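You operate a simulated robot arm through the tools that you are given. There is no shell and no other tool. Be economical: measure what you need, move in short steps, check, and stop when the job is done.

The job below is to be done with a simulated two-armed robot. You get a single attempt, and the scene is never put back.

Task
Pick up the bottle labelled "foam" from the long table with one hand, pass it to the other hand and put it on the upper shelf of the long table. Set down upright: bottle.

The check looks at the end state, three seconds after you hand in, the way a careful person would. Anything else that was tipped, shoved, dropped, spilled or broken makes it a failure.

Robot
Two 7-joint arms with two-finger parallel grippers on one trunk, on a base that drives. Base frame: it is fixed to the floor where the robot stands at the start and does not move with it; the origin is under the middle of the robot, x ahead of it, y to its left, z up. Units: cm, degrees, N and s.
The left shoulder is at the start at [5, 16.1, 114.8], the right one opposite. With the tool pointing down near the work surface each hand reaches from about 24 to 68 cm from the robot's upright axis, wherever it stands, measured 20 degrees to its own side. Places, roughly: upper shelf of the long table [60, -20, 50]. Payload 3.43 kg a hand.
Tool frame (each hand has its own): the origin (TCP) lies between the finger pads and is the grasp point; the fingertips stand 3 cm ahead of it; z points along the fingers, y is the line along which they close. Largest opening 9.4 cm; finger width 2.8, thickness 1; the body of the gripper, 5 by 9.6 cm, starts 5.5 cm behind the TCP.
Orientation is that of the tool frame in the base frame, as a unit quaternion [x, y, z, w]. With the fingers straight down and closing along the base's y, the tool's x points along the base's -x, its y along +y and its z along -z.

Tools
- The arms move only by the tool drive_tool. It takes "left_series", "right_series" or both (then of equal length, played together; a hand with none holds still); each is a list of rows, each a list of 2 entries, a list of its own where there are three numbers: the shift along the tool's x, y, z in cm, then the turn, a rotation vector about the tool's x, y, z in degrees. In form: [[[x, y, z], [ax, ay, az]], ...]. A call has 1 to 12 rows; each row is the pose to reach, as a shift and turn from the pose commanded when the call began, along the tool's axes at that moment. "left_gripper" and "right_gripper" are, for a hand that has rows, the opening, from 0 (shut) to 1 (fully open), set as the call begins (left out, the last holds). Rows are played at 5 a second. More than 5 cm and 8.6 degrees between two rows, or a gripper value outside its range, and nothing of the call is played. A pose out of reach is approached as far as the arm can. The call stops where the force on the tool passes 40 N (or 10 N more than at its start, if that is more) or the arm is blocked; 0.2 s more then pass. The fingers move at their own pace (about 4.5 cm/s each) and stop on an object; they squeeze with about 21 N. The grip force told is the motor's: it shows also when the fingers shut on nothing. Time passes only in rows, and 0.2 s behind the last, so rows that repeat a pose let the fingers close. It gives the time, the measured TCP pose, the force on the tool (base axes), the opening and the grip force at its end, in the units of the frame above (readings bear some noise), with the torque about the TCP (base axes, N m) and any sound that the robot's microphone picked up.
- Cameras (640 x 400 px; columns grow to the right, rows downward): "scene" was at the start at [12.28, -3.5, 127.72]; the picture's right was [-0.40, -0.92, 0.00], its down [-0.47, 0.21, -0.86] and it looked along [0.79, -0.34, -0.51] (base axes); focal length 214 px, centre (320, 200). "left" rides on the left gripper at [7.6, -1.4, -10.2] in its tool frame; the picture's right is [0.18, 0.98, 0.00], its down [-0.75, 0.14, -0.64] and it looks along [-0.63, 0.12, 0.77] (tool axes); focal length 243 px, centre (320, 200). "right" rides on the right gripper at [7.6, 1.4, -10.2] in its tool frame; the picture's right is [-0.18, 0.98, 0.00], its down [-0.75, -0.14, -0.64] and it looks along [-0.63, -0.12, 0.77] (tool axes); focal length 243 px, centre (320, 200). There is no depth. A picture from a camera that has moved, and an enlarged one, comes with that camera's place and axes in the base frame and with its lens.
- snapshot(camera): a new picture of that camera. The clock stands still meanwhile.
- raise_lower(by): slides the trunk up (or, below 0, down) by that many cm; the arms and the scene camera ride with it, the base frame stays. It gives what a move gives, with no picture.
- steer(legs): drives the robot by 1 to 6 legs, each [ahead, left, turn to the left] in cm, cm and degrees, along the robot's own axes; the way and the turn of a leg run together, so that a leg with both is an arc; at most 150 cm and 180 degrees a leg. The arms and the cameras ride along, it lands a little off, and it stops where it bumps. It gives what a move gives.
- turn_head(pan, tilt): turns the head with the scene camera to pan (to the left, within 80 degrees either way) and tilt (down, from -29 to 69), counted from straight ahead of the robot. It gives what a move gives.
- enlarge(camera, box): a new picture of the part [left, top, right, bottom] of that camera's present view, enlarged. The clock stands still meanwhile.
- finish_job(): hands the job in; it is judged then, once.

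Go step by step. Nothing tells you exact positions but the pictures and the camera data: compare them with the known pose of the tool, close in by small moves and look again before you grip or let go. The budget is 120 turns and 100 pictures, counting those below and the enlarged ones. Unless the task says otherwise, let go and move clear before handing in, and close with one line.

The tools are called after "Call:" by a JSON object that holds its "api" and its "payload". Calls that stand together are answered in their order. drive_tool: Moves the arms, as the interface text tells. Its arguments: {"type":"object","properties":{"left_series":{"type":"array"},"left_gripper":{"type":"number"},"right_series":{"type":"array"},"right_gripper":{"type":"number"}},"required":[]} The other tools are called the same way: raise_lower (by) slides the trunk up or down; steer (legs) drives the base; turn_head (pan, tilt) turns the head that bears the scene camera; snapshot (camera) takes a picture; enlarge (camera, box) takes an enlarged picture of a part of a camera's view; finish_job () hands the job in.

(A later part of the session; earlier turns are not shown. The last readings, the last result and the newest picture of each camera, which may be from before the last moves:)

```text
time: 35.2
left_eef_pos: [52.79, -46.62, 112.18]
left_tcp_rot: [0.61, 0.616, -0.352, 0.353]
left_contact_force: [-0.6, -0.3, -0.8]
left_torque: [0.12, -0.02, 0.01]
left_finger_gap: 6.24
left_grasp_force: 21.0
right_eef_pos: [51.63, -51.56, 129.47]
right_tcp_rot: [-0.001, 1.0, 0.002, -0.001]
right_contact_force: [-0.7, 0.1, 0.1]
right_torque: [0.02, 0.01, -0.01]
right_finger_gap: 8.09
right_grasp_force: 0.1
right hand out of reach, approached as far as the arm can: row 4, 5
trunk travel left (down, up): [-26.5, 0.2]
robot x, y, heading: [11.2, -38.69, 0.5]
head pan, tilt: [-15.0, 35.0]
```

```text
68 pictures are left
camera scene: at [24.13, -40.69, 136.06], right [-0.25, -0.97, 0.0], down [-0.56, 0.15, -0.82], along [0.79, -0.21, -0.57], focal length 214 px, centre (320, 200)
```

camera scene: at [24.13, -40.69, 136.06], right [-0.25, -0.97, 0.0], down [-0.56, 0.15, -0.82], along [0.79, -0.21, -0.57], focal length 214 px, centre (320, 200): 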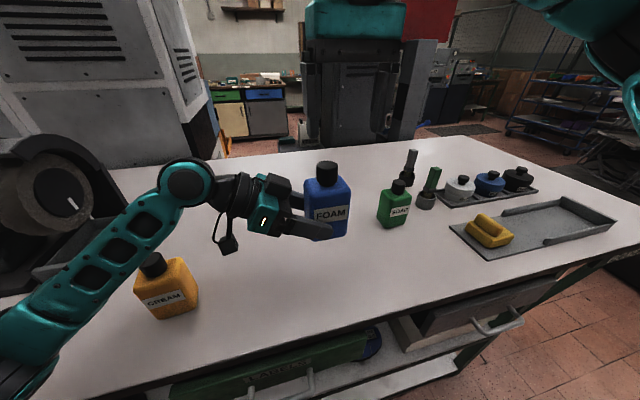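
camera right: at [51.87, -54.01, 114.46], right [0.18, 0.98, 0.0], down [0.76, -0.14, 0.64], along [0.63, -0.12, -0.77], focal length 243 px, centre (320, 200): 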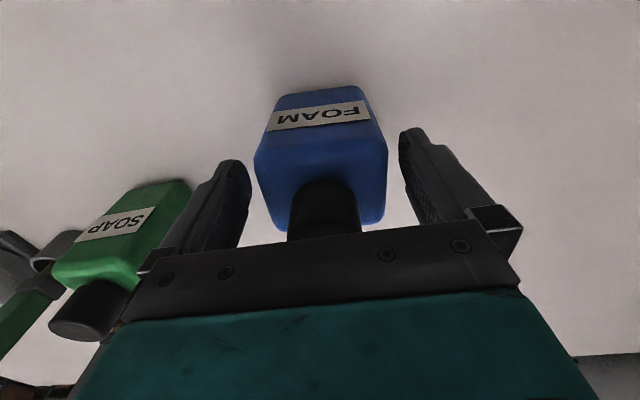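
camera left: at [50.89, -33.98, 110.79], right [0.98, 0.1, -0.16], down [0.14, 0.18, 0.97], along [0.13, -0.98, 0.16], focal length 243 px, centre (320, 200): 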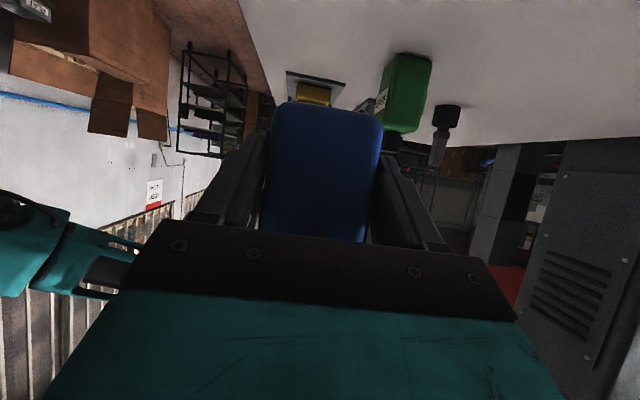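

Handover done; the left holds the foam bottle upright. I raise it a little and then back the robot away from the table.

Call:
{"api": "drive_tool", "payload": {"left_series": [[[-0.9, 0, -0.5], [0, 0, 0]], [[-2.2, 0, -1.25], [0, 0, 0]], [[-3.5, 0, -2], [0, 0, 0]], [[-4.3, 0, -2.5], [0, 0, 0]]]}}

Call:
{"api": "steer", "payload": {"legs": [[-16, 0, 0], [-17, 0, 0]]}}

Call:
{"api": "snapshot", "payload": {"camera": "scene"}}

```text
time: 36.2
left_eef_pos: [52.75, -46.49, 117.29]
left_tcp_rot: [0.609, 0.616, -0.352, 0.354]
left_contact_force: [0.4, 0.7, -3.3]
left_torque: [0.11, 0.02, 0.01]
left_finger_gap: 6.23
left_grasp_force: 21.1
right_eef_pos: [51.71, -51.46, 129.48]
right_tcp_rot: [0.001, 1.0, 0.003, -0.001]
right_contact_force: [-0.2, 0.2, 0.5]
right_torque: [0.0, -0.01, -0.03]
right_finger_gap: 8.06
right_grasp_force: 0.0
trunk travel left (down, up): [-26.5, 0.2]
robot x, y, heading: [11.69, -38.62, 0.3]
head pan, tilt: [-15.0, 35.0]
```

```text
time: 38.7
left_eef_pos: [19.42, -46.83, 117.36]
left_tcp_rot: [0.611, 0.614, -0.353, 0.353]
left_contact_force: [-0.5, 1.0, -4.2]
left_torque: [0.11, -0.01, -0.01]
left_finger_gap: 6.24
left_grasp_force: 21.1
right_eef_pos: [18.28, -51.94, 129.52]
right_tcp_rot: [0.003, 1.0, 0.003, 0.0]
right_contact_force: [-0.2, -0.5, 0.6]
right_torque: [-0.01, -0.02, 0.0]
right_finger_gap: 8.1
right_grasp_force: 0.2
trunk travel left (down, up): [-26.5, 0.2]
robot x, y, heading: [-21.66, -38.53, -0.0]
head pan, tilt: [-15.0, 35.0]
```

```text
67 pictures are left
camera scene: at [-9.25, -40.83, 136.08], right [-0.26, -0.97, 0.0], down [-0.55, 0.15, -0.82], along [0.79, -0.21, -0.57], focal length 214 px, centre (320, 200)
```

scene: 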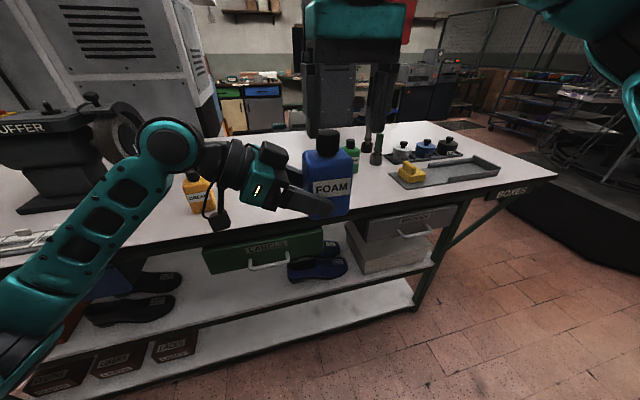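

Clear of the table. Now I turn the left hand 90° counter-clockwise about the vertical (bottle stays upright) so it points ahead, shifting it to the left side, and draw the right hand back.

Call:
{"api": "drive_tool", "payload": {"left_series": [[[1, 0.1, -1.73], [-7.09, 0, -4.09]], [[2, 0.2, -3.46], [-14.2, 0, -8.19]], [[3, 0.3, -5.2], [-21.3, 0, -12.3]], [[4, 0.4, -6.93], [-28.3, 0, -16.4]], [[5, 0.5, -8.66], [-35.4, 0, -20.5]], [[6, 0.6, -10.4], [-42.5, 0, -24.5]], [[7, 0.7, -12.1], [-49.6, 0, -28.6]], [[8, 0.8, -13.9], [-56.7, 0, -32.7]], [[9, 0.9, -15.6], [-63.8, 0, -36.8]], [[10, 1, -17.3], [-70.9, 0, -40.9]], [[11, 1, -19.05], [-77.9, 0, -45]]], "right_series": [[[1, -1.6, 0], [0, 0, 0]], [[2, -3.2, 0], [0, 0, 0]], [[3, -4.8, 0], [0, 0, 0]], [[4, -6.4, 0], [0, 0, 0]], [[5, -8, 0], [0, 0, 0]], [[6, -9.6, 0], [0, 0, 0]], [[7, -11.2, 0], [0, 0, 0]], [[8, -12.8, 0], [0, 0, 0]], [[9, -14.4, 0], [0, 0, 0]], [[10, -16, 0], [0, 0, 0]], [[11, -17.6, 0], [0, 0, 0]]]}}

Call:
{"api": "snapshot", "payload": {"camera": "scene"}}

```text
time: 41.1
left_eef_pos: [20.18, -24.58, 117.34]
left_tcp_rot: [-0.002, 0.866, 0.001, 0.499]
left_contact_force: [-0.9, 0.3, -3.7]
left_torque: [-0.01, 0.09, 0.01]
left_finger_gap: 6.25
left_grasp_force: 21.4
right_eef_pos: [7.17, -69.47, 129.41]
right_tcp_rot: [0.003, 1.0, 0.001, 0.001]
right_contact_force: [0.2, 0.0, 0.3]
right_torque: [0.01, 0.01, 0.0]
right_finger_gap: 8.06
right_grasp_force: 0.0
trunk travel left (down, up): [-26.5, 0.2]
robot x, y, heading: [-21.65, -38.58, 0.0]
head pan, tilt: [-15.0, 35.0]
```

```text
66 pictures are left
camera scene: at [-9.2, -40.81, 136.08], right [-0.26, -0.97, 0.0], down [-0.55, 0.15, -0.82], along [0.79, -0.21, -0.57], focal length 214 px, centre (320, 200)
```

scene: 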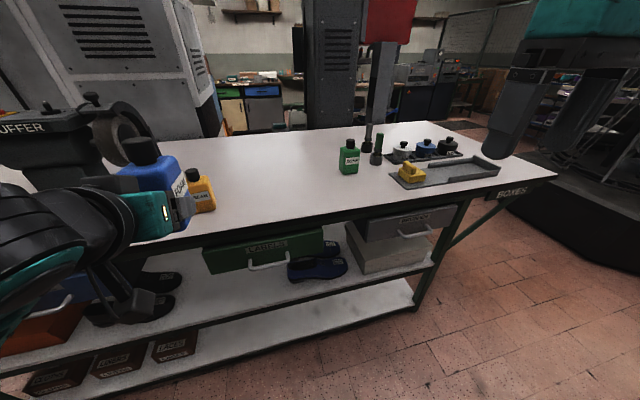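

The left hand now points ahead with the bottle upright at [23, -24.6]. I drive left so that it lines up with the gap at y ≈ -9, and lower the trunk.

Call:
{"api": "steer", "payload": {"legs": [[0, 15, 0]]}}

Call:
{"api": "raise_lower", "payload": {"by": -26}}

Call:
{"api": "turn_head", "payload": {"pan": 8, "tilt": 38}}

Call:
{"api": "snapshot", "payload": {"camera": "scene"}}

```text
time: 42.5
left_eef_pos: [20.19, -9.56, 117.2]
left_tcp_rot: [-0.001, 0.867, 0.001, 0.499]
left_contact_force: [-0.1, -0.7, -4.0]
left_torque: [-0.04, 0.09, 0.0]
left_finger_gap: 6.24
left_grasp_force: 20.8
right_eef_pos: [7.14, -54.38, 129.35]
right_tcp_rot: [0.003, 1.0, 0.002, -0.001]
right_contact_force: [-0.4, -1.1, -0.1]
right_torque: [-0.03, -0.01, -0.02]
right_finger_gap: 8.06
right_grasp_force: 0.0
trunk travel left (down, up): [-26.5, 0.2]
robot x, y, heading: [-21.79, -23.8, 0.1]
head pan, tilt: [-15.0, 35.0]
```

```text
time: 45.2
left_eef_pos: [20.16, -9.67, 91.19]
left_tcp_rot: [-0.001, 0.867, 0.001, 0.498]
left_contact_force: [-0.4, 0.2, -4.4]
left_torque: [-0.01, 0.11, -0.03]
left_finger_gap: 6.24
left_grasp_force: 21.1
right_eef_pos: [7.08, -54.35, 103.27]
right_tcp_rot: [0.003, 1.0, 0.003, 0.0]
right_contact_force: [0.2, -0.3, 0.5]
right_torque: [-0.03, 0.0, -0.01]
right_finger_gap: 8.09
right_grasp_force: 0.1
trunk travel left (down, up): [-0.5, 26.2]
robot x, y, heading: [-22.02, -23.48, 0.0]
head pan, tilt: [-15.0, 35.0]
```

```text
time: 46.0
left_eef_pos: [20.11, -9.62, 91.22]
left_tcp_rot: [-0.001, 0.867, 0.001, 0.498]
left_contact_force: [0.1, -0.3, -3.4]
left_torque: [0.02, 0.11, -0.01]
left_finger_gap: 6.25
left_grasp_force: 20.9
right_eef_pos: [7.1, -54.47, 103.28]
right_tcp_rot: [0.003, 1.0, 0.003, 0.0]
right_contact_force: [0.0, -0.3, 0.2]
right_torque: [-0.01, -0.01, 0.0]
right_finger_gap: 8.1
right_grasp_force: 0.0
trunk travel left (down, up): [-0.5, 26.2]
robot x, y, heading: [-21.44, -23.82, 0.1]
head pan, tilt: [8.0, 38.0]
```

```text
65 pictures are left
camera scene: at [-9.18, -22.35, 109.62], right [0.14, -0.99, 0.0], down [-0.61, -0.09, -0.79], along [0.78, 0.11, -0.62], focal length 214 px, centre (320, 200)
```

scene: 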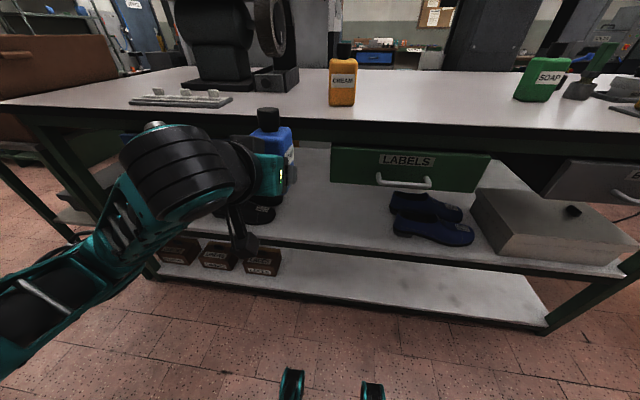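

The gap left of the LABELS drawer (its end at y ≈ -18, bottom z ≈ 75) is free, shoes begin near y 5, and the shelf is near z 49–50. I lower the left hand in front of the table to TCP z ≈ 58.

Call:
{"api": "drive_tool", "payload": {"left_series": [[[2.38, 0, 1.375], [0, 0, 0]], [[4.76, 0, 2.75], [0, 0, 0]], [[7.15, 0, 4.125], [0, 0, 0]], [[9.53, 0, 5.5], [0, 0, 0]], [[11.9, 0, 6.9], [0, 0, 0]], [[14.3, 0, 8.25], [0, 0, 0]], [[16.7, 0, 9.6], [0, 0, 0]], [[19, 0, 11], [0, 0, 0]], [[21.4, 0, 12.4], [0, 0, 0]], [[23.8, 0, 13.75], [0, 0, 0]], [[26.2, 0, 15.1], [0, 0, 0]], [[28.6, 0, 16.5], [0, 0, 0]]]}}

Call:
{"api": "snapshot", "payload": {"camera": "scene"}}

Call:
{"api": "snapshot", "payload": {"camera": "left"}}

```text
time: 48.6
left_eef_pos: [20.21, -9.4, 58.02]
left_tcp_rot: [0.0, 0.867, 0.0, 0.498]
left_contact_force: [-0.1, -0.7, -3.4]
left_torque: [0.05, 0.13, -0.02]
left_finger_gap: 6.24
left_grasp_force: 20.2
right_eef_pos: [7.15, -54.38, 103.35]
right_tcp_rot: [0.003, 1.0, 0.002, -0.001]
right_contact_force: [0.2, -0.7, 0.8]
right_torque: [0.01, -0.04, 0.03]
right_finger_gap: 8.07
right_grasp_force: 0.1
trunk travel left (down, up): [-0.5, 26.2]
robot x, y, heading: [-21.84, -23.8, -0.1]
head pan, tilt: [8.0, 38.0]
```

```text
64 pictures are left
camera scene: at [-9.18, -22.35, 109.62], right [0.14, -0.99, 0.0], down [-0.61, -0.09, -0.79], along [0.78, 0.11, -0.62], focal length 214 px, centre (320, 200)
```

scene: 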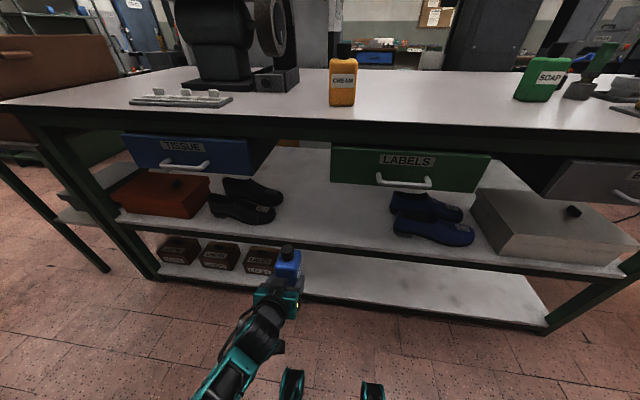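

```text
63 pictures are left
camera left: at [7.54, -11.05, 56.67], right [-0.1, 0.98, -0.16], down [-0.18, 0.14, 0.97], along [0.98, 0.12, 0.16], focal length 243 px, centre (320, 200)
```

left: 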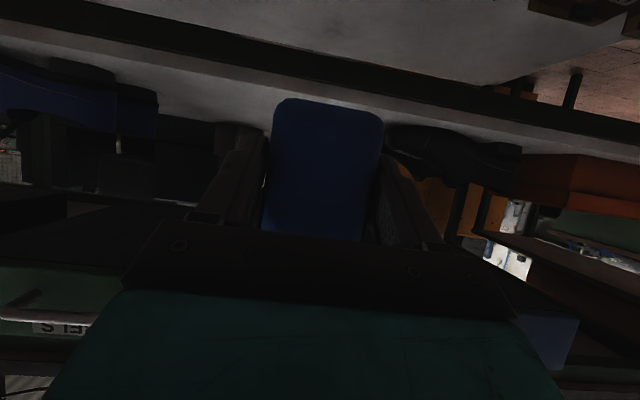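

The bottle hangs upright in front of the gap, its bottom near z 54, some 4 cm above the shelf. I drive ahead in part and check.

Call:
{"api": "steer", "payload": {"legs": [[14, 0, 0]]}}

Call:
{"api": "snapshot", "payload": {"camera": "scene"}}

Call:
{"api": "snapshot", "payload": {"camera": "left"}}

```text
time: 50.0
left_eef_pos: [34.4, -9.49, 58.09]
left_tcp_rot: [-0.001, 0.867, 0.001, 0.498]
left_contact_force: [-0.6, 0.1, -3.6]
left_torque: [0.04, 0.08, 0.0]
left_finger_gap: 6.26
left_grasp_force: 21.1
right_eef_pos: [21.4, -54.41, 103.36]
right_tcp_rot: [0.003, 1.0, 0.003, -0.001]
right_contact_force: [0.1, 0.2, 0.1]
right_torque: [-0.01, -0.02, -0.01]
right_finger_gap: 8.08
right_grasp_force: 0.1
trunk travel left (down, up): [-0.5, 26.2]
robot x, y, heading: [-7.26, -24.03, 0.1]
head pan, tilt: [8.0, 38.0]
```

```text
62 pictures are left
camera scene: at [5.05, -22.33, 109.62], right [0.14, -0.99, 0.0], down [-0.61, -0.09, -0.79], along [0.78, 0.11, -0.62], focal length 214 px, centre (320, 200)
```

scene: 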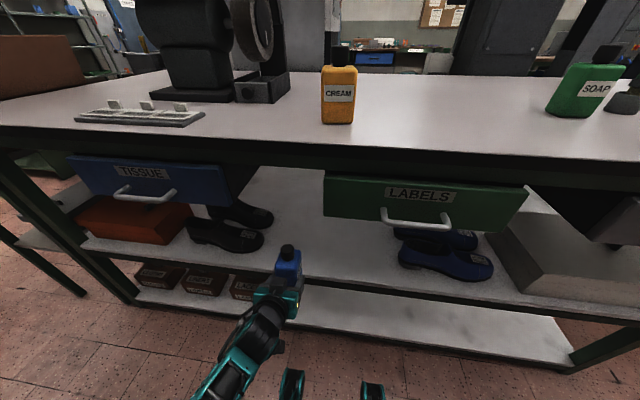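

```text
61 pictures are left
camera left: at [21.8, -11.05, 56.72], right [-0.1, 0.98, -0.16], down [-0.18, 0.14, 0.97], along [0.98, 0.12, 0.16], focal length 243 px, centre (320, 200)
```

left: 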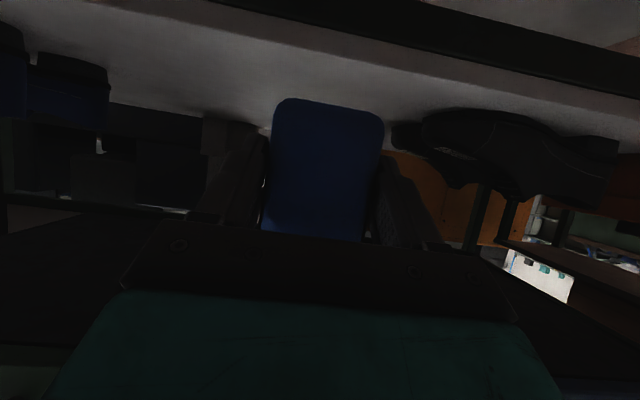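

Still well clear: shelf edge is 3 cm or more below the bottle. I drive the remaining 13 cm.

Call:
{"api": "steer", "payload": {"legs": [[13, 0, 0]]}}

Call:
{"api": "snapshot", "payload": {"camera": "scene"}}

Call:
{"api": "snapshot", "payload": {"camera": "left"}}

```text
time: 51.3
left_eef_pos: [47.62, -9.29, 58.09]
left_tcp_rot: [-0.003, 0.867, 0.002, 0.499]
left_contact_force: [0.1, 0.1, -4.0]
left_torque: [0.01, 0.13, 0.01]
left_finger_gap: 6.26
left_grasp_force: 20.4
right_eef_pos: [34.57, -54.22, 103.35]
right_tcp_rot: [0.001, 1.0, 0.002, -0.001]
right_contact_force: [0.0, -0.2, -0.3]
right_torque: [0.01, 0.03, -0.02]
right_finger_gap: 8.08
right_grasp_force: 0.0
trunk travel left (down, up): [-0.5, 26.2]
robot x, y, heading: [5.42, -23.71, 0.2]
head pan, tilt: [8.0, 38.0]
```

```text
60 pictures are left
camera scene: at [18.28, -22.25, 109.62], right [0.14, -0.99, 0.0], down [-0.61, -0.09, -0.79], along [0.78, 0.11, -0.62], focal length 214 px, centre (320, 200)
```

scene: 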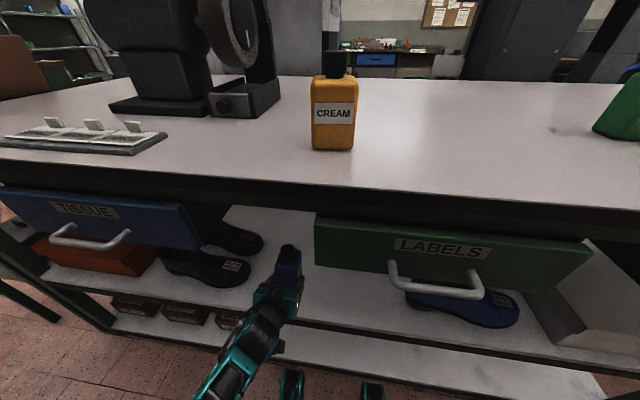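

```text
59 pictures are left
camera left: at [34.98, -10.9, 56.71], right [-0.1, 0.98, -0.16], down [-0.18, 0.14, 0.97], along [0.98, 0.12, 0.16], focal length 243 px, centre (320, 200)
```

left: 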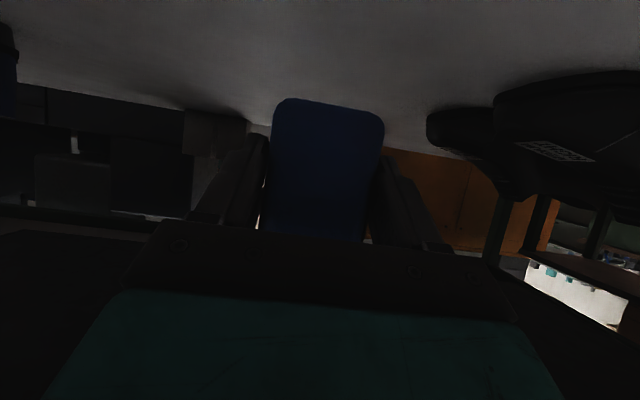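

The bottle is over the shelf at about [50, -9.3]. I lower gently and watch the force.

Call:
{"api": "drive_tool", "payload": {"left_series": [[[0.6, 0, 0.35], [0, 0, 0]], [[1.2, 0, 0.7], [0, 0, 0]], [[1.73, 0, 1], [0, 0, 0]], [[2.17, 0, 1.25], [0, 0, 0]], [[2.17, 0, 1.25], [0, 0, 0]]]}}

Call:
{"api": "drive_tool", "payload": {"left_series": [[[0.26, 0, 0.15], [0, 0, 0]], [[0.52, 0, 0.3], [0, 0, 0]], [[0.69, 0, 0.4], [0, 0, 0]], [[0.69, 0, 0.4], [0, 0, 0]]]}}

Call:
{"api": "snapshot", "payload": {"camera": "left"}}

```text
time: 52.5
left_eef_pos: [47.72, -8.97, 55.7]
left_tcp_rot: [-0.002, 0.866, 0.005, 0.5]
left_contact_force: [0.0, 0.1, -3.0]
left_torque: [0.01, 0.11, -0.03]
left_finger_gap: 6.25
left_grasp_force: 21.2
right_eef_pos: [34.62, -54.27, 103.43]
right_tcp_rot: [0.0, 1.0, 0.002, 0.0]
right_contact_force: [-0.8, -0.2, -1.2]
right_torque: [0.0, 0.04, -0.01]
right_finger_gap: 8.06
right_grasp_force: 0.1
trunk travel left (down, up): [-0.5, 26.2]
robot x, y, heading: [5.63, -23.59, 0.3]
head pan, tilt: [8.0, 38.0]
```

```text
time: 53.5
left_eef_pos: [47.89, -7.84, 54.82]
left_tcp_rot: [-0.001, 0.866, 0.016, 0.501]
left_contact_force: [0.6, 0.0, -3.2]
left_torque: [-0.03, 0.09, 0.0]
left_finger_gap: 6.28
left_grasp_force: 21.4
right_eef_pos: [34.71, -54.36, 103.39]
right_tcp_rot: [0.001, 1.0, 0.003, -0.001]
right_contact_force: [0.3, -0.2, 1.1]
right_torque: [0.0, 0.0, 0.02]
right_finger_gap: 8.08
right_grasp_force: 0.0
trunk travel left (down, up): [-0.5, 26.2]
robot x, y, heading: [5.65, -23.44, 0.1]
head pan, tilt: [8.0, 38.0]
```

```text
58 pictures are left
camera left: at [35.21, -9.49, 53.24], right [-0.11, 0.98, -0.13], down [-0.18, 0.11, 0.98], along [0.98, 0.13, 0.17], focal length 243 px, centre (320, 200)
```

left: 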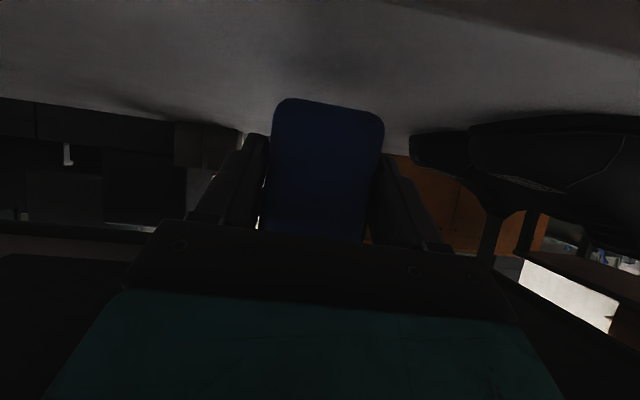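

The hand has drifted sideways 1.5 cm and turned about 2° without tool force, so something touches farther up the arm. I look at the arm.

Call:
{"api": "turn_head", "payload": {"pan": 25, "tilt": 62}}

Call:
{"api": "snapshot", "payload": {"camera": "scene"}}

```text
time: 54.4
left_eef_pos: [47.71, -7.78, 54.56]
left_tcp_rot: [0.0, 0.867, 0.016, 0.499]
left_contact_force: [0.1, 0.2, -4.3]
left_torque: [-0.02, 0.14, -0.02]
left_finger_gap: 6.26
left_grasp_force: 20.9
right_eef_pos: [34.61, -54.25, 103.44]
right_tcp_rot: [0.0, 1.0, 0.002, -0.001]
right_contact_force: [-0.7, 0.3, -0.5]
right_torque: [0.01, 0.02, -0.01]
right_finger_gap: 8.07
right_grasp_force: 0.0
trunk travel left (down, up): [-0.5, 26.2]
robot x, y, heading: [5.87, -23.79, 0.2]
head pan, tilt: [25.0, 62.0]
```

```text
57 pictures are left
camera scene: at [15.56, -20.74, 106.42], right [0.43, -0.9, 0.0], down [-0.8, -0.38, -0.47], along [0.42, 0.2, -0.88], focal length 214 px, centre (320, 200)
```

scene: 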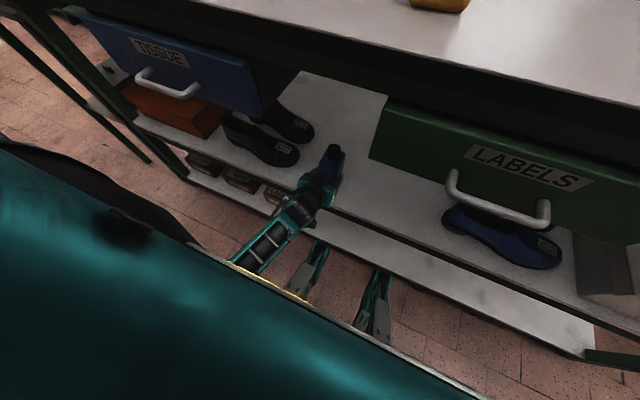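

The chest hides the elbow, but the arm is likely folded against the base. I raise again, back the base off 9 cm, and reach the arm farther ahead instead.

Call:
{"api": "drive_tool", "payload": {"left_series": [[[-0.87, 0, -0.5], [0, 0, 0]], [[-1.73, 0, -1], [0, 0, 0]], [[-2.6, 0, -1.5], [0, 0, 0]], [[-3, 0, -1.73], [0, 0, 0]]]}}

Call:
{"api": "steer", "payload": {"legs": [[-9, 0, 0]]}}

Call:
{"api": "drive_tool", "payload": {"left_series": [[[-1, 0, 1.73], [0, 0, 0]], [[-2, 0, 3.46], [0, 0, 0]], [[-3, 0, 5.2], [0, 0, 0]], [[-4, 0, 6.93], [0, 0, 0]], [[-4.5, 0, 7.8], [0, 0, 0]], [[-4.5, 0, 7.8], [0, 0, 0]]]}}

```text
time: 55.4
left_eef_pos: [47.55, -7.27, 57.61]
left_tcp_rot: [0.002, 0.869, 0.023, 0.494]
left_contact_force: [0.7, -0.2, -4.4]
left_torque: [0.0, 0.13, 0.03]
left_finger_gap: 6.25
left_grasp_force: 20.8
right_eef_pos: [34.68, -54.25, 103.4]
right_tcp_rot: [0.0, 1.0, 0.001, 0.0]
right_contact_force: [0.5, -0.4, 0.4]
right_torque: [0.02, 0.01, -0.02]
right_finger_gap: 8.07
right_grasp_force: 0.1
trunk travel left (down, up): [-0.5, 26.2]
robot x, y, heading: [5.4, -24.08, 0.3]
head pan, tilt: [25.0, 62.0]
```

```text
time: 56.5
left_eef_pos: [38.61, -7.27, 57.77]
left_tcp_rot: [0.001, 0.867, 0.021, 0.497]
left_contact_force: [0.3, -0.5, -3.2]
left_torque: [0.0, 0.17, 0.0]
left_finger_gap: 6.25
left_grasp_force: 20.8
right_eef_pos: [25.68, -54.29, 103.4]
right_tcp_rot: [0.0, 1.0, 0.003, 0.0]
right_contact_force: [0.3, 0.3, 0.0]
right_torque: [0.05, 0.03, 0.04]
right_finger_gap: 8.05
right_grasp_force: 0.0
trunk travel left (down, up): [-0.5, 26.2]
robot x, y, heading: [-3.53, -23.6, 0.3]
head pan, tilt: [25.0, 62.0]
```

```text
time: 57.9
left_eef_pos: [47.37, -6.93, 57.57]
left_tcp_rot: [0.004, 0.869, 0.024, 0.495]
left_contact_force: [0.1, 0.1, -4.0]
left_torque: [-0.05, 0.1, 0.01]
left_finger_gap: 6.25
left_grasp_force: 21.0
right_eef_pos: [25.53, -54.29, 103.25]
right_tcp_rot: [0.001, 1.0, 0.002, -0.001]
right_contact_force: [0.9, 0.1, -0.4]
right_torque: [0.0, 0.0, 0.0]
right_finger_gap: 8.07
right_grasp_force: 0.1
trunk travel left (down, up): [-0.5, 26.2]
robot x, y, heading: [-3.37, -23.47, 0.5]
head pan, tilt: [25.0, 62.0]
```

The offset persists (about 2.6° roll), so I command a correcting turn and sideways shift to see whether the arm follows freely.

Call:
{"api": "drive_tool", "payload": {"left_series": [[[0, -0.8, 0], [0.45, 0, -0.75]], [[0, -1.6, 0], [0.9, 0, -1.5]], [[0, -2.4, 0], [1.3, -0.3, -2.25]], [[0, -2.4, 0], [1.3, -0.3, -2.25]]]}}

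```text
time: 59.1
left_eef_pos: [47.49, -6.32, 57.05]
left_tcp_rot: [0.008, 0.867, 0.036, 0.497]
left_contact_force: [-0.6, 0.5, -5.0]
left_torque: [-0.01, 0.16, -0.02]
left_finger_gap: 6.24
left_grasp_force: 20.6
right_eef_pos: [25.62, -54.17, 103.39]
right_tcp_rot: [0.0, 1.0, 0.002, -0.001]
right_contact_force: [-0.4, 0.5, 0.3]
right_torque: [-0.02, 0.02, 0.02]
right_finger_gap: 8.09
right_grasp_force: 0.0
trunk travel left (down, up): [-0.5, 26.2]
robot x, y, heading: [-3.34, -23.97, 0.3]
head pan, tilt: [25.0, 62.0]
stopped in row 4 (left hand): the arm was blocked; the commanded pose is now the measured one
```

The arm is truly blocked by something near the elbow. I turn the head to look at it.

Call:
{"api": "turn_head", "payload": {"pan": 70, "tilt": 60}}

Call:
{"api": "snapshot", "payload": {"camera": "scene"}}

Call:
{"api": "turn_head", "payload": {"pan": -30, "tilt": 69}}

Call:
{"api": "snapshot", "payload": {"camera": "scene"}}

```text
time: 60.2
left_eef_pos: [47.36, -6.36, 57.1]
left_tcp_rot: [0.008, 0.866, 0.035, 0.498]
left_contact_force: [0.1, 0.1, -4.0]
left_torque: [0.03, 0.1, 0.03]
left_finger_gap: 6.22
left_grasp_force: 20.9
right_eef_pos: [25.62, -54.23, 103.3]
right_tcp_rot: [0.001, 1.0, 0.002, -0.002]
right_contact_force: [0.6, 0.7, 0.1]
right_torque: [-0.03, 0.05, -0.06]
right_finger_gap: 8.1
right_grasp_force: 0.1
trunk travel left (down, up): [-0.5, 26.2]
robot x, y, heading: [-3.42, -23.49, 0.5]
head pan, tilt: [70.0, 60.0]
```

```text
56 pictures are left
camera scene: at [2.87, -17.26, 106.64], right [0.94, -0.34, 0.0], down [-0.29, -0.82, -0.5], along [0.17, 0.47, -0.87], focal length 214 px, centre (320, 200)
```

scene: 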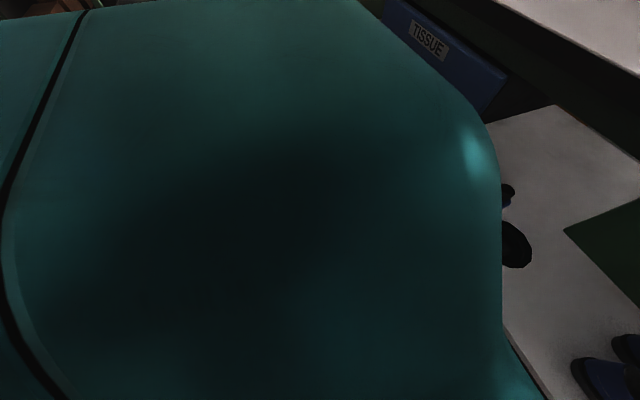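

```text
time: 62.0
left_eef_pos: [47.5, -6.36, 57.16]
left_tcp_rot: [0.008, 0.866, 0.035, 0.498]
left_contact_force: [-0.5, 0.2, -4.1]
left_torque: [0.01, 0.1, 0.06]
left_finger_gap: 6.25
left_grasp_force: 21.2
right_eef_pos: [25.65, -54.21, 103.36]
right_tcp_rot: [0.0, 1.0, 0.001, -0.001]
right_contact_force: [0.7, -0.1, -0.3]
right_torque: [0.02, -0.02, 0.03]
right_finger_gap: 8.1
right_grasp_force: 0.1
trunk travel left (down, up): [-0.5, 26.2]
robot x, y, heading: [-3.33, -23.78, 0.5]
head pan, tilt: [-30.0, 68.8]
```

```text
55 pictures are left
camera scene: at [5.5, -26.29, 105.71], right [-0.49, -0.87, 0.0], down [-0.81, 0.46, -0.36], along [0.31, -0.18, -0.93], focal length 214 px, centre (320, 200)
```

scene: 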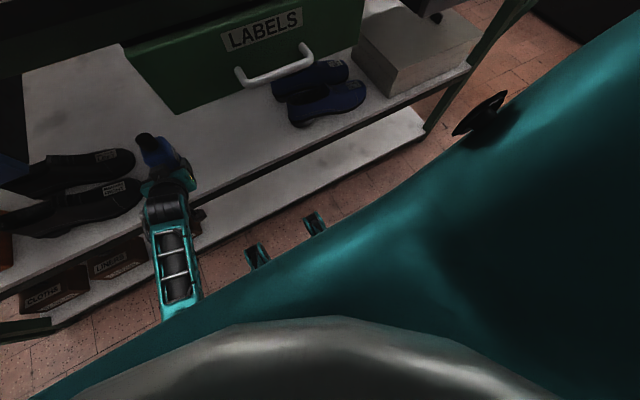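

The chest hides the elbow from the head, so I turn the right hand 80° to use its camera as a side view.

Call:
{"api": "drive_tool", "payload": {"right_series": [[[0, 0, -1], [0, 0, -8]], [[0, 0, -2], [0, 0, -16]], [[0, 0, -3], [0, 0, -24]], [[0, 0, -3], [0, 0, -32]], [[0, 0, -3], [0, 0, -40]], [[0, 0, -3], [0, 0, -48]], [[0, 0, -3], [0, 0, -56]], [[0, 0, -3], [0, 0, -64]], [[0, 0, -3], [0, 0, -72]], [[0, 0, -3], [0, 0, -80]]]}}

Call:
{"api": "snapshot", "payload": {"camera": "right"}}

```text
time: 64.2
left_eef_pos: [47.38, -6.34, 57.27]
left_tcp_rot: [0.008, 0.866, 0.036, 0.498]
left_contact_force: [0.9, 0.2, -4.8]
left_torque: [0.0, 0.15, 0.01]
left_finger_gap: 6.26
left_grasp_force: 21.7
right_eef_pos: [20.33, -44.28, 102.19]
right_tcp_rot: [-0.643, 0.766, 0.002, 0.002]
right_contact_force: [0.2, 0.1, 0.6]
right_torque: [-0.01, 0.0, -0.01]
right_finger_gap: 8.07
right_grasp_force: 0.1
right hand out of reach, approached as far as the arm can: row 6, 7, 8, 9, 10
trunk travel left (down, up): [-0.5, 26.2]
robot x, y, heading: [-3.44, -23.81, 0.4]
head pan, tilt: [-30.0, 68.8]
```

```text
54 pictures are left
camera right: at [17.51, -51.65, 112.49], right [-0.94, 0.35, 0.0], down [0.27, 0.71, 0.65], along [0.22, 0.6, -0.76], focal length 243 px, centre (320, 200)
```

right: 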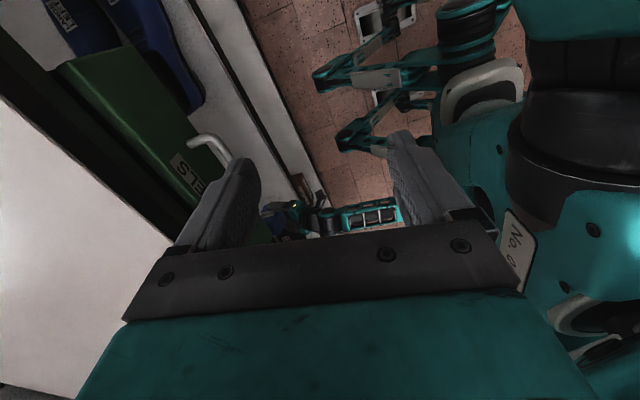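

Call:
{"api": "enlarge", "payload": {"camera": "right", "box": [240, 80, 540, 260]}}

```text
2.13 times, centred on (390, 170) of right
camera zoom: at [17.51, -51.65, 112.49], right [-0.94, 0.35, 0.0], down [0.27, 0.71, 0.65], along [0.22, 0.6, -0.76], focal length 518 px, centre (171, 264)
```

zoom: 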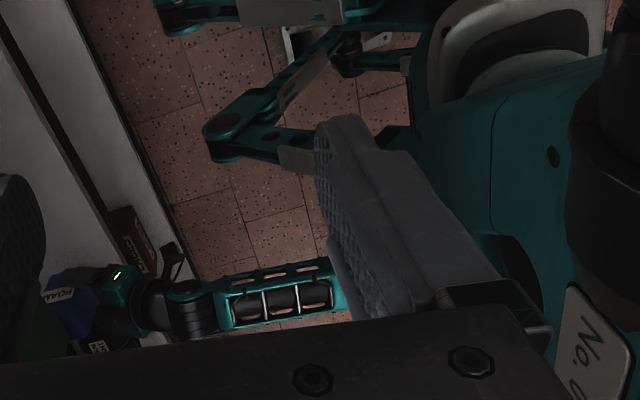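

Call:
{"api": "drive_tool", "payload": {"right_series": [[[1, 0, 0], [0, 0, -8]], [[2, 0, 0], [0, 0, -16]], [[3, 0, 0], [0, 0, -22]]]}}

Call:
{"api": "snapshot", "payload": {"camera": "right"}}

```text
time: 65.0
left_eef_pos: [47.39, -6.42, 57.03]
left_tcp_rot: [0.008, 0.867, 0.036, 0.497]
left_contact_force: [-0.6, 0.5, -3.5]
left_torque: [0.01, 0.11, -0.02]
left_finger_gap: 6.24
left_grasp_force: 21.2
right_eef_pos: [14.5, -41.88, 102.44]
right_tcp_rot: [0.771, -0.637, 0.002, 0.004]
right_contact_force: [-3.0, -2.4, -14.3]
right_torque: [-0.48, -0.37, 0.12]
right_finger_gap: 8.07
right_grasp_force: 0.1
right hand out of reach, approached as far as the arm can: row 1, 2, 3
trunk travel left (down, up): [-0.5, 26.2]
robot x, y, heading: [-3.28, -23.53, 0.7]
head pan, tilt: [-30.0, 68.8]
stopped in row 3 (right hand): the force on the tool passed its limit (the readings are from after the stop); the commanded pose is now the measured one
```

```text
52 pictures are left
camera right: at [14.55, -49.58, 112.82], right [-1.0, -0.01, 0.0], down [0.0, 0.77, 0.63], along [-0.01, 0.63, -0.77], focal length 243 px, centre (320, 200)
```

right: 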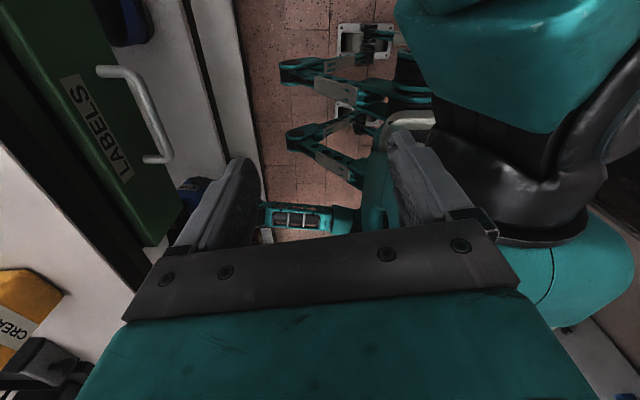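

The elbow seems to rest against the robot's own base tower at about [5, -8, 70]. I take the right hand away from the chest and raise the trunk 6 cm to free the elbow.

Call:
{"api": "drive_tool", "payload": {"right_series": [[[3, -1, 0], [0, 0, 0]], [[6, -2, 0], [0, 0, 0]], [[9, -3, 0], [0, 0, 0]], [[11, -4, 0], [0, 0, 0]]]}}

Call:
{"api": "raise_lower", "payload": {"by": 6}}

Call:
{"api": "snapshot", "payload": {"camera": "right"}}

```text
time: 66.0
left_eef_pos: [47.5, -6.35, 57.24]
left_tcp_rot: [0.008, 0.866, 0.036, 0.498]
left_contact_force: [0.2, -0.8, -4.1]
left_torque: [0.01, 0.14, 0.02]
left_finger_gap: 6.25
left_grasp_force: 21.1
right_eef_pos: [13.72, -42.79, 102.48]
right_tcp_rot: [0.771, -0.636, 0.002, 0.003]
right_contact_force: [4.4, -1.0, -8.2]
right_torque: [-0.3, 0.47, -0.21]
right_finger_gap: 8.06
right_grasp_force: 0.1
right hand out of reach, approached as far as the arm can: row 1, 2, 3, 4
trunk travel left (down, up): [-0.5, 26.2]
robot x, y, heading: [-3.37, -23.75, 0.3]
head pan, tilt: [-30.0, 68.8]
```

```text
time: 67.0
left_eef_pos: [47.5, -6.37, 63.23]
left_tcp_rot: [0.007, 0.867, 0.037, 0.498]
left_contact_force: [-1.2, 0.1, -4.6]
left_torque: [-0.03, 0.14, -0.02]
left_finger_gap: 6.22
left_grasp_force: 21.1
right_eef_pos: [13.81, -42.87, 108.42]
right_tcp_rot: [0.771, -0.637, 0.002, 0.003]
right_contact_force: [3.5, -1.2, -7.5]
right_torque: [-0.23, 0.41, -0.21]
right_finger_gap: 8.07
right_grasp_force: 0.0
trunk travel left (down, up): [-6.5, 20.2]
robot x, y, heading: [-3.22, -23.31, 0.0]
head pan, tilt: [-30.0, 68.8]
```

```text
51 pictures are left
camera right: at [13.83, -50.47, 118.77], right [-1.0, 0.0, 0.0], down [0.0, 0.77, 0.64], along [0.0, 0.64, -0.77], focal length 243 px, centre (320, 200)
```

right: 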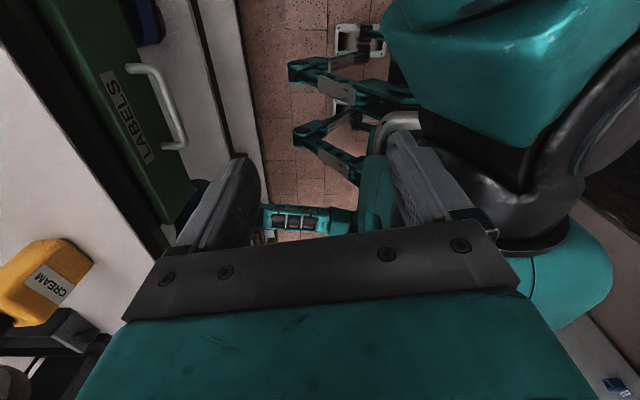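

I bring the right hand back by reversing its turn, moving it outward.

Call:
{"api": "drive_tool", "payload": {"right_series": [[[0.5, -1, -0.5], [0, 0, 8]], [[1, -2, -1], [0, 0, 16]], [[2, -3, -1], [0, 0, 24]], [[3, -4, -1], [0, 0, 32]], [[4, -5, -1], [0, 0, 40]], [[5, -6, -1], [0, 0, 48]], [[6, -7, -1], [0, 0, 56]], [[7, -8, -1], [0, 0, 64]], [[8, -9, -1], [0, 0, 72]], [[9, -10, -1], [0, 0, 80]]]}}

```text
time: 69.2
left_eef_pos: [47.48, -6.47, 63.29]
left_tcp_rot: [0.008, 0.867, 0.037, 0.497]
left_contact_force: [-0.3, 0.2, -4.4]
left_torque: [0.01, 0.11, 0.03]
left_finger_gap: 6.22
left_grasp_force: 20.6
right_eef_pos: [25.35, -49.77, 109.31]
right_tcp_rot: [-0.18, 0.984, -0.004, -0.002]
right_contact_force: [0.5, 0.6, 0.0]
right_torque: [0.01, -0.04, 0.03]
right_finger_gap: 8.07
right_grasp_force: 0.0
trunk travel left (down, up): [-6.5, 20.2]
robot x, y, heading: [-3.6, -23.5, 0.2]
head pan, tilt: [-30.0, 68.8]
```

Now I test whether the raised left arm is free by levelling the bottle (about 4° of roll).

Call:
{"api": "drive_tool", "payload": {"left_series": [[[0, 0, 0], [1, 0, -1]], [[0, 0, 0], [2.1, 0, -1.9]], [[0, 0, 0], [3.2, 0, -2.9]], [[0, 0, 0], [3.2, 0, -2.9]]]}}

```text
time: 70.2
left_eef_pos: [47.47, -6.47, 63.19]
left_tcp_rot: [0.0, 0.867, -0.001, 0.499]
left_contact_force: [0.2, -0.8, -3.6]
left_torque: [0.02, 0.14, -0.01]
left_finger_gap: 6.25
left_grasp_force: 21.0
right_eef_pos: [25.41, -49.71, 109.27]
right_tcp_rot: [-0.181, 0.983, -0.004, -0.001]
right_contact_force: [-0.1, -0.5, 0.0]
right_torque: [-0.03, -0.03, 0.04]
right_finger_gap: 8.07
right_grasp_force: 0.1
trunk travel left (down, up): [-6.5, 20.2]
robot x, y, heading: [-3.67, -23.8, 0.3]
head pan, tilt: [-30.0, 68.8]
```

Free and level again. I back off 8 cm more, move 2 cm right, and reach the arm ahead 8 cm so the elbow swings away from the body.

Call:
{"api": "steer", "payload": {"legs": [[-8, -2, 0]]}}

Call:
{"api": "drive_tool", "payload": {"left_series": [[[-1, 0, 1.73], [0, 0, 0]], [[-2, 0, 3.46], [0, 0, 0]], [[-3, 0, 5.2], [0, 0, 0]], [[-4, 0, 6.93], [0, 0, 0]], [[-4.5, 0, 7.8], [0, 0, 0]], [[-4.5, 0, 7.8], [0, 0, 0]]]}}

Call:
{"api": "turn_head", "payload": {"pan": 10, "tilt": 45}}

Call:
{"api": "snapshot", "payload": {"camera": "scene"}}

```text
time: 71.3
left_eef_pos: [39.43, -8.61, 63.25]
left_tcp_rot: [-0.001, 0.867, -0.001, 0.499]
left_contact_force: [-0.2, 0.5, -3.4]
left_torque: [0.02, 0.11, 0.0]
left_finger_gap: 6.25
left_grasp_force: 20.6
right_eef_pos: [17.33, -51.75, 109.26]
right_tcp_rot: [-0.182, 0.983, -0.003, -0.001]
right_contact_force: [-0.4, -0.8, -0.2]
right_torque: [0.0, 0.02, -0.01]
right_finger_gap: 8.09
right_grasp_force: 0.2
trunk travel left (down, up): [-6.5, 20.2]
robot x, y, heading: [-11.65, -26.15, 0.4]
head pan, tilt: [-30.0, 68.8]
```

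```text
time: 72.7
left_eef_pos: [48.38, -8.56, 63.08]
left_tcp_rot: [-0.001, 0.867, -0.001, 0.499]
left_contact_force: [-0.6, 0.0, -3.2]
left_torque: [0.01, 0.12, 0.01]
left_finger_gap: 6.23
left_grasp_force: 21.7
right_eef_pos: [17.23, -51.8, 109.37]
right_tcp_rot: [-0.182, 0.983, -0.003, -0.001]
right_contact_force: [-0.1, 0.1, 0.2]
right_torque: [0.01, 0.0, 0.04]
right_finger_gap: 8.09
right_grasp_force: 0.0
trunk travel left (down, up): [-6.5, 20.2]
robot x, y, heading: [-11.35, -25.82, 0.5]
head pan, tilt: [-30.0, 68.8]
```

```text
time: 73.7
left_eef_pos: [48.32, -8.59, 63.16]
left_tcp_rot: [0.0, 0.867, -0.001, 0.498]
left_contact_force: [0.7, -0.5, -3.8]
left_torque: [-0.02, 0.12, -0.01]
left_finger_gap: 6.22
left_grasp_force: 20.4
right_eef_pos: [17.48, -51.72, 109.19]
right_tcp_rot: [-0.182, 0.983, -0.003, -0.001]
right_contact_force: [-0.2, 0.1, -0.1]
right_torque: [0.0, -0.03, 0.02]
right_finger_gap: 8.07
right_grasp_force: 0.0
trunk travel left (down, up): [-6.5, 20.2]
robot x, y, heading: [-11.88, -25.65, 0.5]
head pan, tilt: [10.0, 45.0]
```

```text
50 pictures are left
camera scene: at [0.56, -24.17, 114.59], right [0.18, -0.98, 0.0], down [-0.7, -0.13, -0.71], along [0.69, 0.13, -0.71], focal length 214 px, centre (320, 200)
```

scene: 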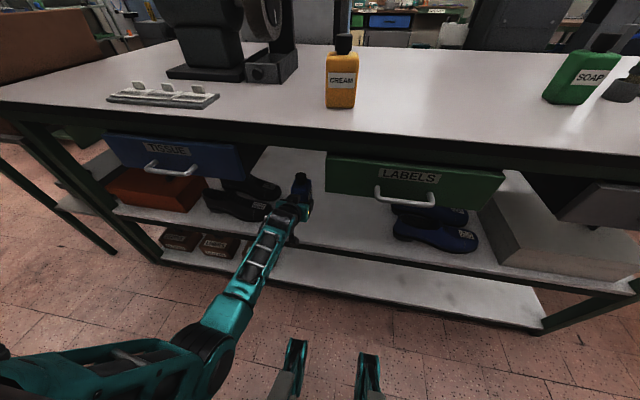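

Now the elbow is in free space and the bottle level. I lower 7.5 cm in steps and check.

Call:
{"api": "drive_tool", "payload": {"left_series": [[[1.3, 0, 0.75], [0, 0, 0]], [[2.6, 0, 1.5], [0, 0, 0]], [[3.9, 0, 2.25], [0, 0, 0]], [[5.2, 0, 3], [0, 0, 0]], [[6.06, 0, 3.5], [0, 0, 0]], [[6.5, 0, 3.75], [0, 0, 0]], [[6.5, 0, 3.75], [0, 0, 0]]]}}

Call:
{"api": "snapshot", "payload": {"camera": "left"}}

Call:
{"api": "enlarge", "payload": {"camera": "scene", "box": [200, 130, 400, 270]}}

```text
time: 75.3
left_eef_pos: [48.42, -8.31, 55.71]
left_tcp_rot: [-0.002, 0.867, 0.001, 0.499]
left_contact_force: [0.7, 0.4, -4.5]
left_torque: [0.03, 0.11, 0.0]
left_finger_gap: 6.22
left_grasp_force: 20.7
right_eef_pos: [17.38, -51.83, 109.18]
right_tcp_rot: [-0.182, 0.983, -0.003, -0.001]
right_contact_force: [-0.7, -0.6, -0.2]
right_torque: [0.01, 0.01, 0.01]
right_finger_gap: 8.08
right_grasp_force: 0.1
trunk travel left (down, up): [-6.5, 20.2]
robot x, y, heading: [-11.39, -25.95, 0.4]
head pan, tilt: [10.0, 45.0]
```

```text
49 pictures are left
camera left: at [35.7, -9.93, 54.33], right [-0.09, 0.98, -0.16], down [-0.18, 0.14, 0.97], along [0.98, 0.12, 0.16], focal length 243 px, centre (320, 200)
```

left: 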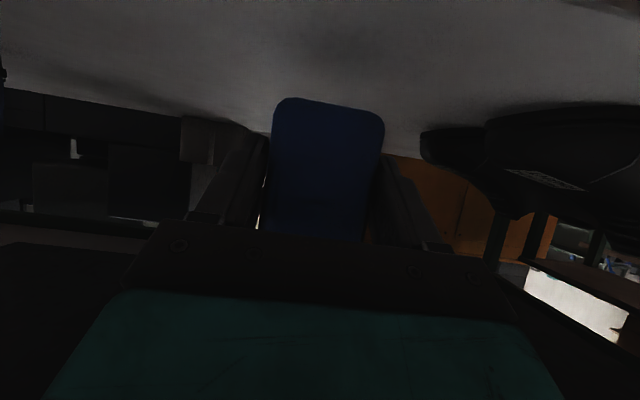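

```text
2.86 times, centred on (300, 200) of scene
camera zoom: at [0.56, -24.17, 114.59], right [0.18, -0.98, 0.0], down [-0.7, -0.13, -0.71], along [0.69, 0.13, -0.71], focal length 613 px, centre (377, 200)
```

zoom: 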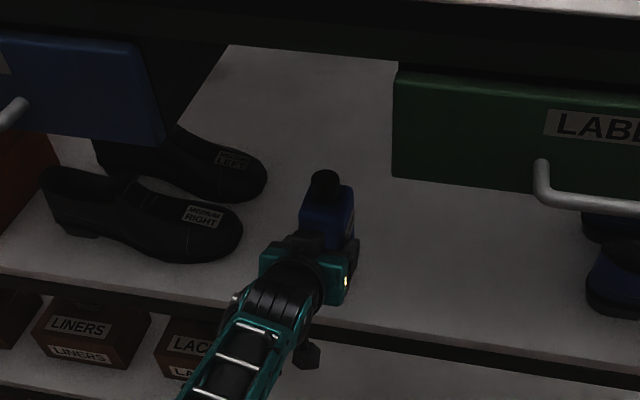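

Level and free of contact, bottle bottom still about 2 cm above the shelf. I lower in small steps.

Call:
{"api": "drive_tool", "payload": {"left_series": [[[0.26, 0, 0.15], [0, 0, 0]], [[0.52, 0, 0.3], [0, 0, 0]], [[0.78, 0, 0.45], [0, 0, 0]], [[0.95, 0, 0.55], [0, 0, 0]], [[0.95, 0, 0.55], [0, 0, 0]]]}}

Call:
{"api": "enlarge", "payload": {"camera": "left", "box": [220, 60, 420, 180]}}

```text
time: 76.5
left_eef_pos: [48.39, -8.51, 54.61]
left_tcp_rot: [-0.001, 0.867, -0.001, 0.498]
left_contact_force: [0.3, 0.2, -3.9]
left_torque: [0.0, 0.13, 0.0]
left_finger_gap: 6.25
left_grasp_force: 21.0
right_eef_pos: [17.4, -51.88, 109.31]
right_tcp_rot: [-0.182, 0.983, -0.003, -0.001]
right_contact_force: [0.1, 0.1, 0.7]
right_torque: [0.03, -0.01, 0.03]
right_finger_gap: 8.1
right_grasp_force: 0.1
trunk travel left (down, up): [-6.5, 20.2]
robot x, y, heading: [-11.54, -25.91, 0.7]
head pan, tilt: [10.0, 45.0]
```

```text
3.20 times, centred on (320, 120) of left
camera zoom: at [35.71, -10.03, 53.19], right [-0.09, 0.98, -0.16], down [-0.18, 0.14, 0.97], along [0.98, 0.12, 0.16], focal length 776 px, centre (320, 456)
```

zoom: 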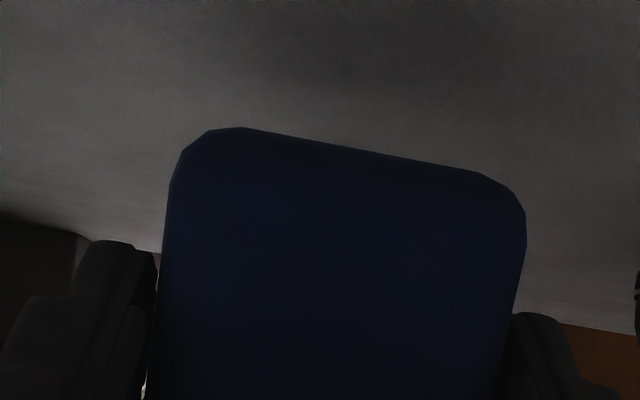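

Bottle bottom is at about z 50.7. I continue down by 0.8 cm slowly.

Call:
{"api": "drive_tool", "payload": {"left_series": [[[0.17, 0, 0.1], [0, 0, 0]], [[0.35, 0, 0.2], [0, 0, 0]], [[0.52, 0, 0.3], [0, 0, 0]], [[0.69, 0, 0.4], [0, 0, 0]], [[0.69, 0, 0.4], [0, 0, 0]]]}}

```text
time: 77.7
left_eef_pos: [48.34, -8.53, 53.82]
left_tcp_rot: [-0.002, 0.867, 0.001, 0.498]
left_contact_force: [0.3, 0.3, -4.6]
left_torque: [0.03, 0.14, -0.03]
left_finger_gap: 6.25
left_grasp_force: 21.6
right_eef_pos: [17.22, -51.79, 109.4]
right_tcp_rot: [-0.183, 0.983, -0.003, -0.001]
right_contact_force: [-0.2, -0.6, 0.0]
right_torque: [0.0, 0.0, -0.02]
right_finger_gap: 8.08
right_grasp_force: 0.0
trunk travel left (down, up): [-6.5, 20.2]
robot x, y, heading: [-11.11, -26.17, 0.5]
head pan, tilt: [10.0, 45.0]
```

Call:
{"api": "drive_tool", "payload": {"left_series": [[[0.17, 0, 0.1], [0, 0, 0]], [[0.35, 0, 0.2], [0, 0, 0]], [[0.52, 0, 0.3], [0, 0, 0]], [[0.52, 0, 0.3], [0, 0, 0]]]}}

Call:
{"api": "enlarge", "payload": {"camera": "left", "box": [220, 60, 420, 180]}}

```text
time: 78.7
left_eef_pos: [48.17, -8.59, 53.12]
left_tcp_rot: [0.0, 0.867, -0.001, 0.498]
left_contact_force: [-0.3, 1.0, -4.0]
left_torque: [-0.01, 0.11, 0.01]
left_finger_gap: 6.25
left_grasp_force: 20.6
right_eef_pos: [17.38, -51.76, 109.29]
right_tcp_rot: [-0.182, 0.983, -0.003, -0.001]
right_contact_force: [0.3, 0.0, 0.9]
right_torque: [0.0, 0.0, 0.0]
right_finger_gap: 8.06
right_grasp_force: 0.0
trunk travel left (down, up): [-6.5, 20.2]
robot x, y, heading: [-11.45, -25.97, 0.4]
head pan, tilt: [10.0, 45.0]
```

```text
3.20 times, centred on (320, 120) of left
camera zoom: at [35.65, -10.04, 51.76], right [-0.09, 0.98, -0.16], down [-0.18, 0.14, 0.97], along [0.98, 0.12, 0.16], focal length 776 px, centre (320, 456)
```

zoom: 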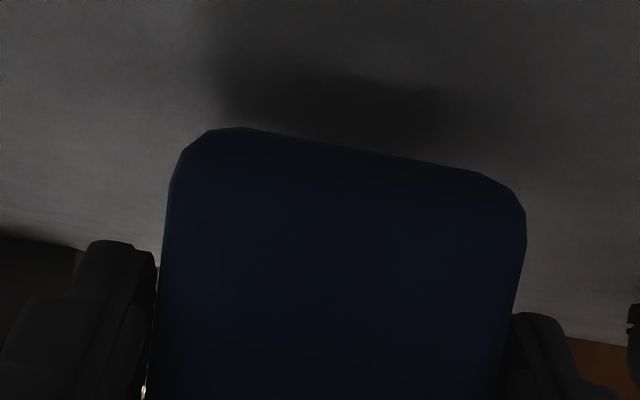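

A contact shadow is forming; about 1 cm remains. I go on down gently.

Call:
{"api": "drive_tool", "payload": {"left_series": [[[0.13, 0, 0.075], [0, 0, 0]], [[0.26, 0, 0.15], [0, 0, 0]], [[0.39, 0, 0.225], [0, 0, 0]], [[0.52, 0, 0.3], [0, 0, 0]], [[0.52, 0, 0.3], [0, 0, 0]]]}}

Call:
{"api": "enlarge", "payload": {"camera": "left", "box": [220, 60, 420, 180]}}

```text
time: 79.9
left_eef_pos: [48.35, -8.5, 52.74]
left_tcp_rot: [-0.001, 0.866, 0.0, 0.5]
left_contact_force: [0.3, 0.5, 0.8]
left_torque: [0.18, -0.17, 0.05]
left_finger_gap: 6.24
left_grasp_force: 20.7
right_eef_pos: [17.31, -51.86, 109.4]
right_tcp_rot: [-0.182, 0.983, -0.003, 0.0]
right_contact_force: [-0.7, 0.7, 0.1]
right_torque: [0.04, -0.02, -0.01]
right_finger_gap: 8.1
right_grasp_force: 0.1
trunk travel left (down, up): [-6.5, 20.2]
robot x, y, heading: [-11.56, -25.92, 0.3]
head pan, tilt: [10.0, 45.0]
```

```text
3.20 times, centred on (320, 120) of left
camera zoom: at [35.77, -10.02, 51.3], right [-0.09, 0.98, -0.16], down [-0.18, 0.14, 0.97], along [0.98, 0.12, 0.16], focal length 776 px, centre (320, 456)
```

zoom: 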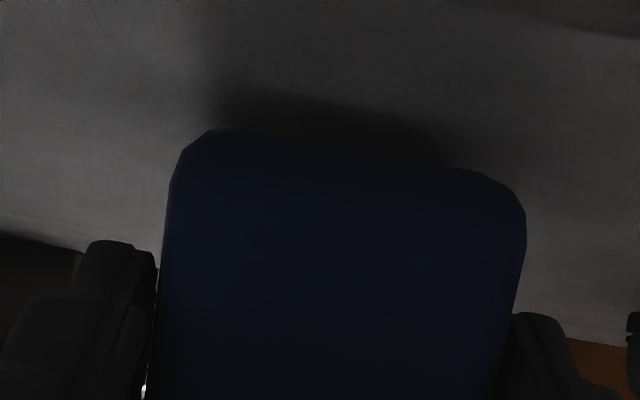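

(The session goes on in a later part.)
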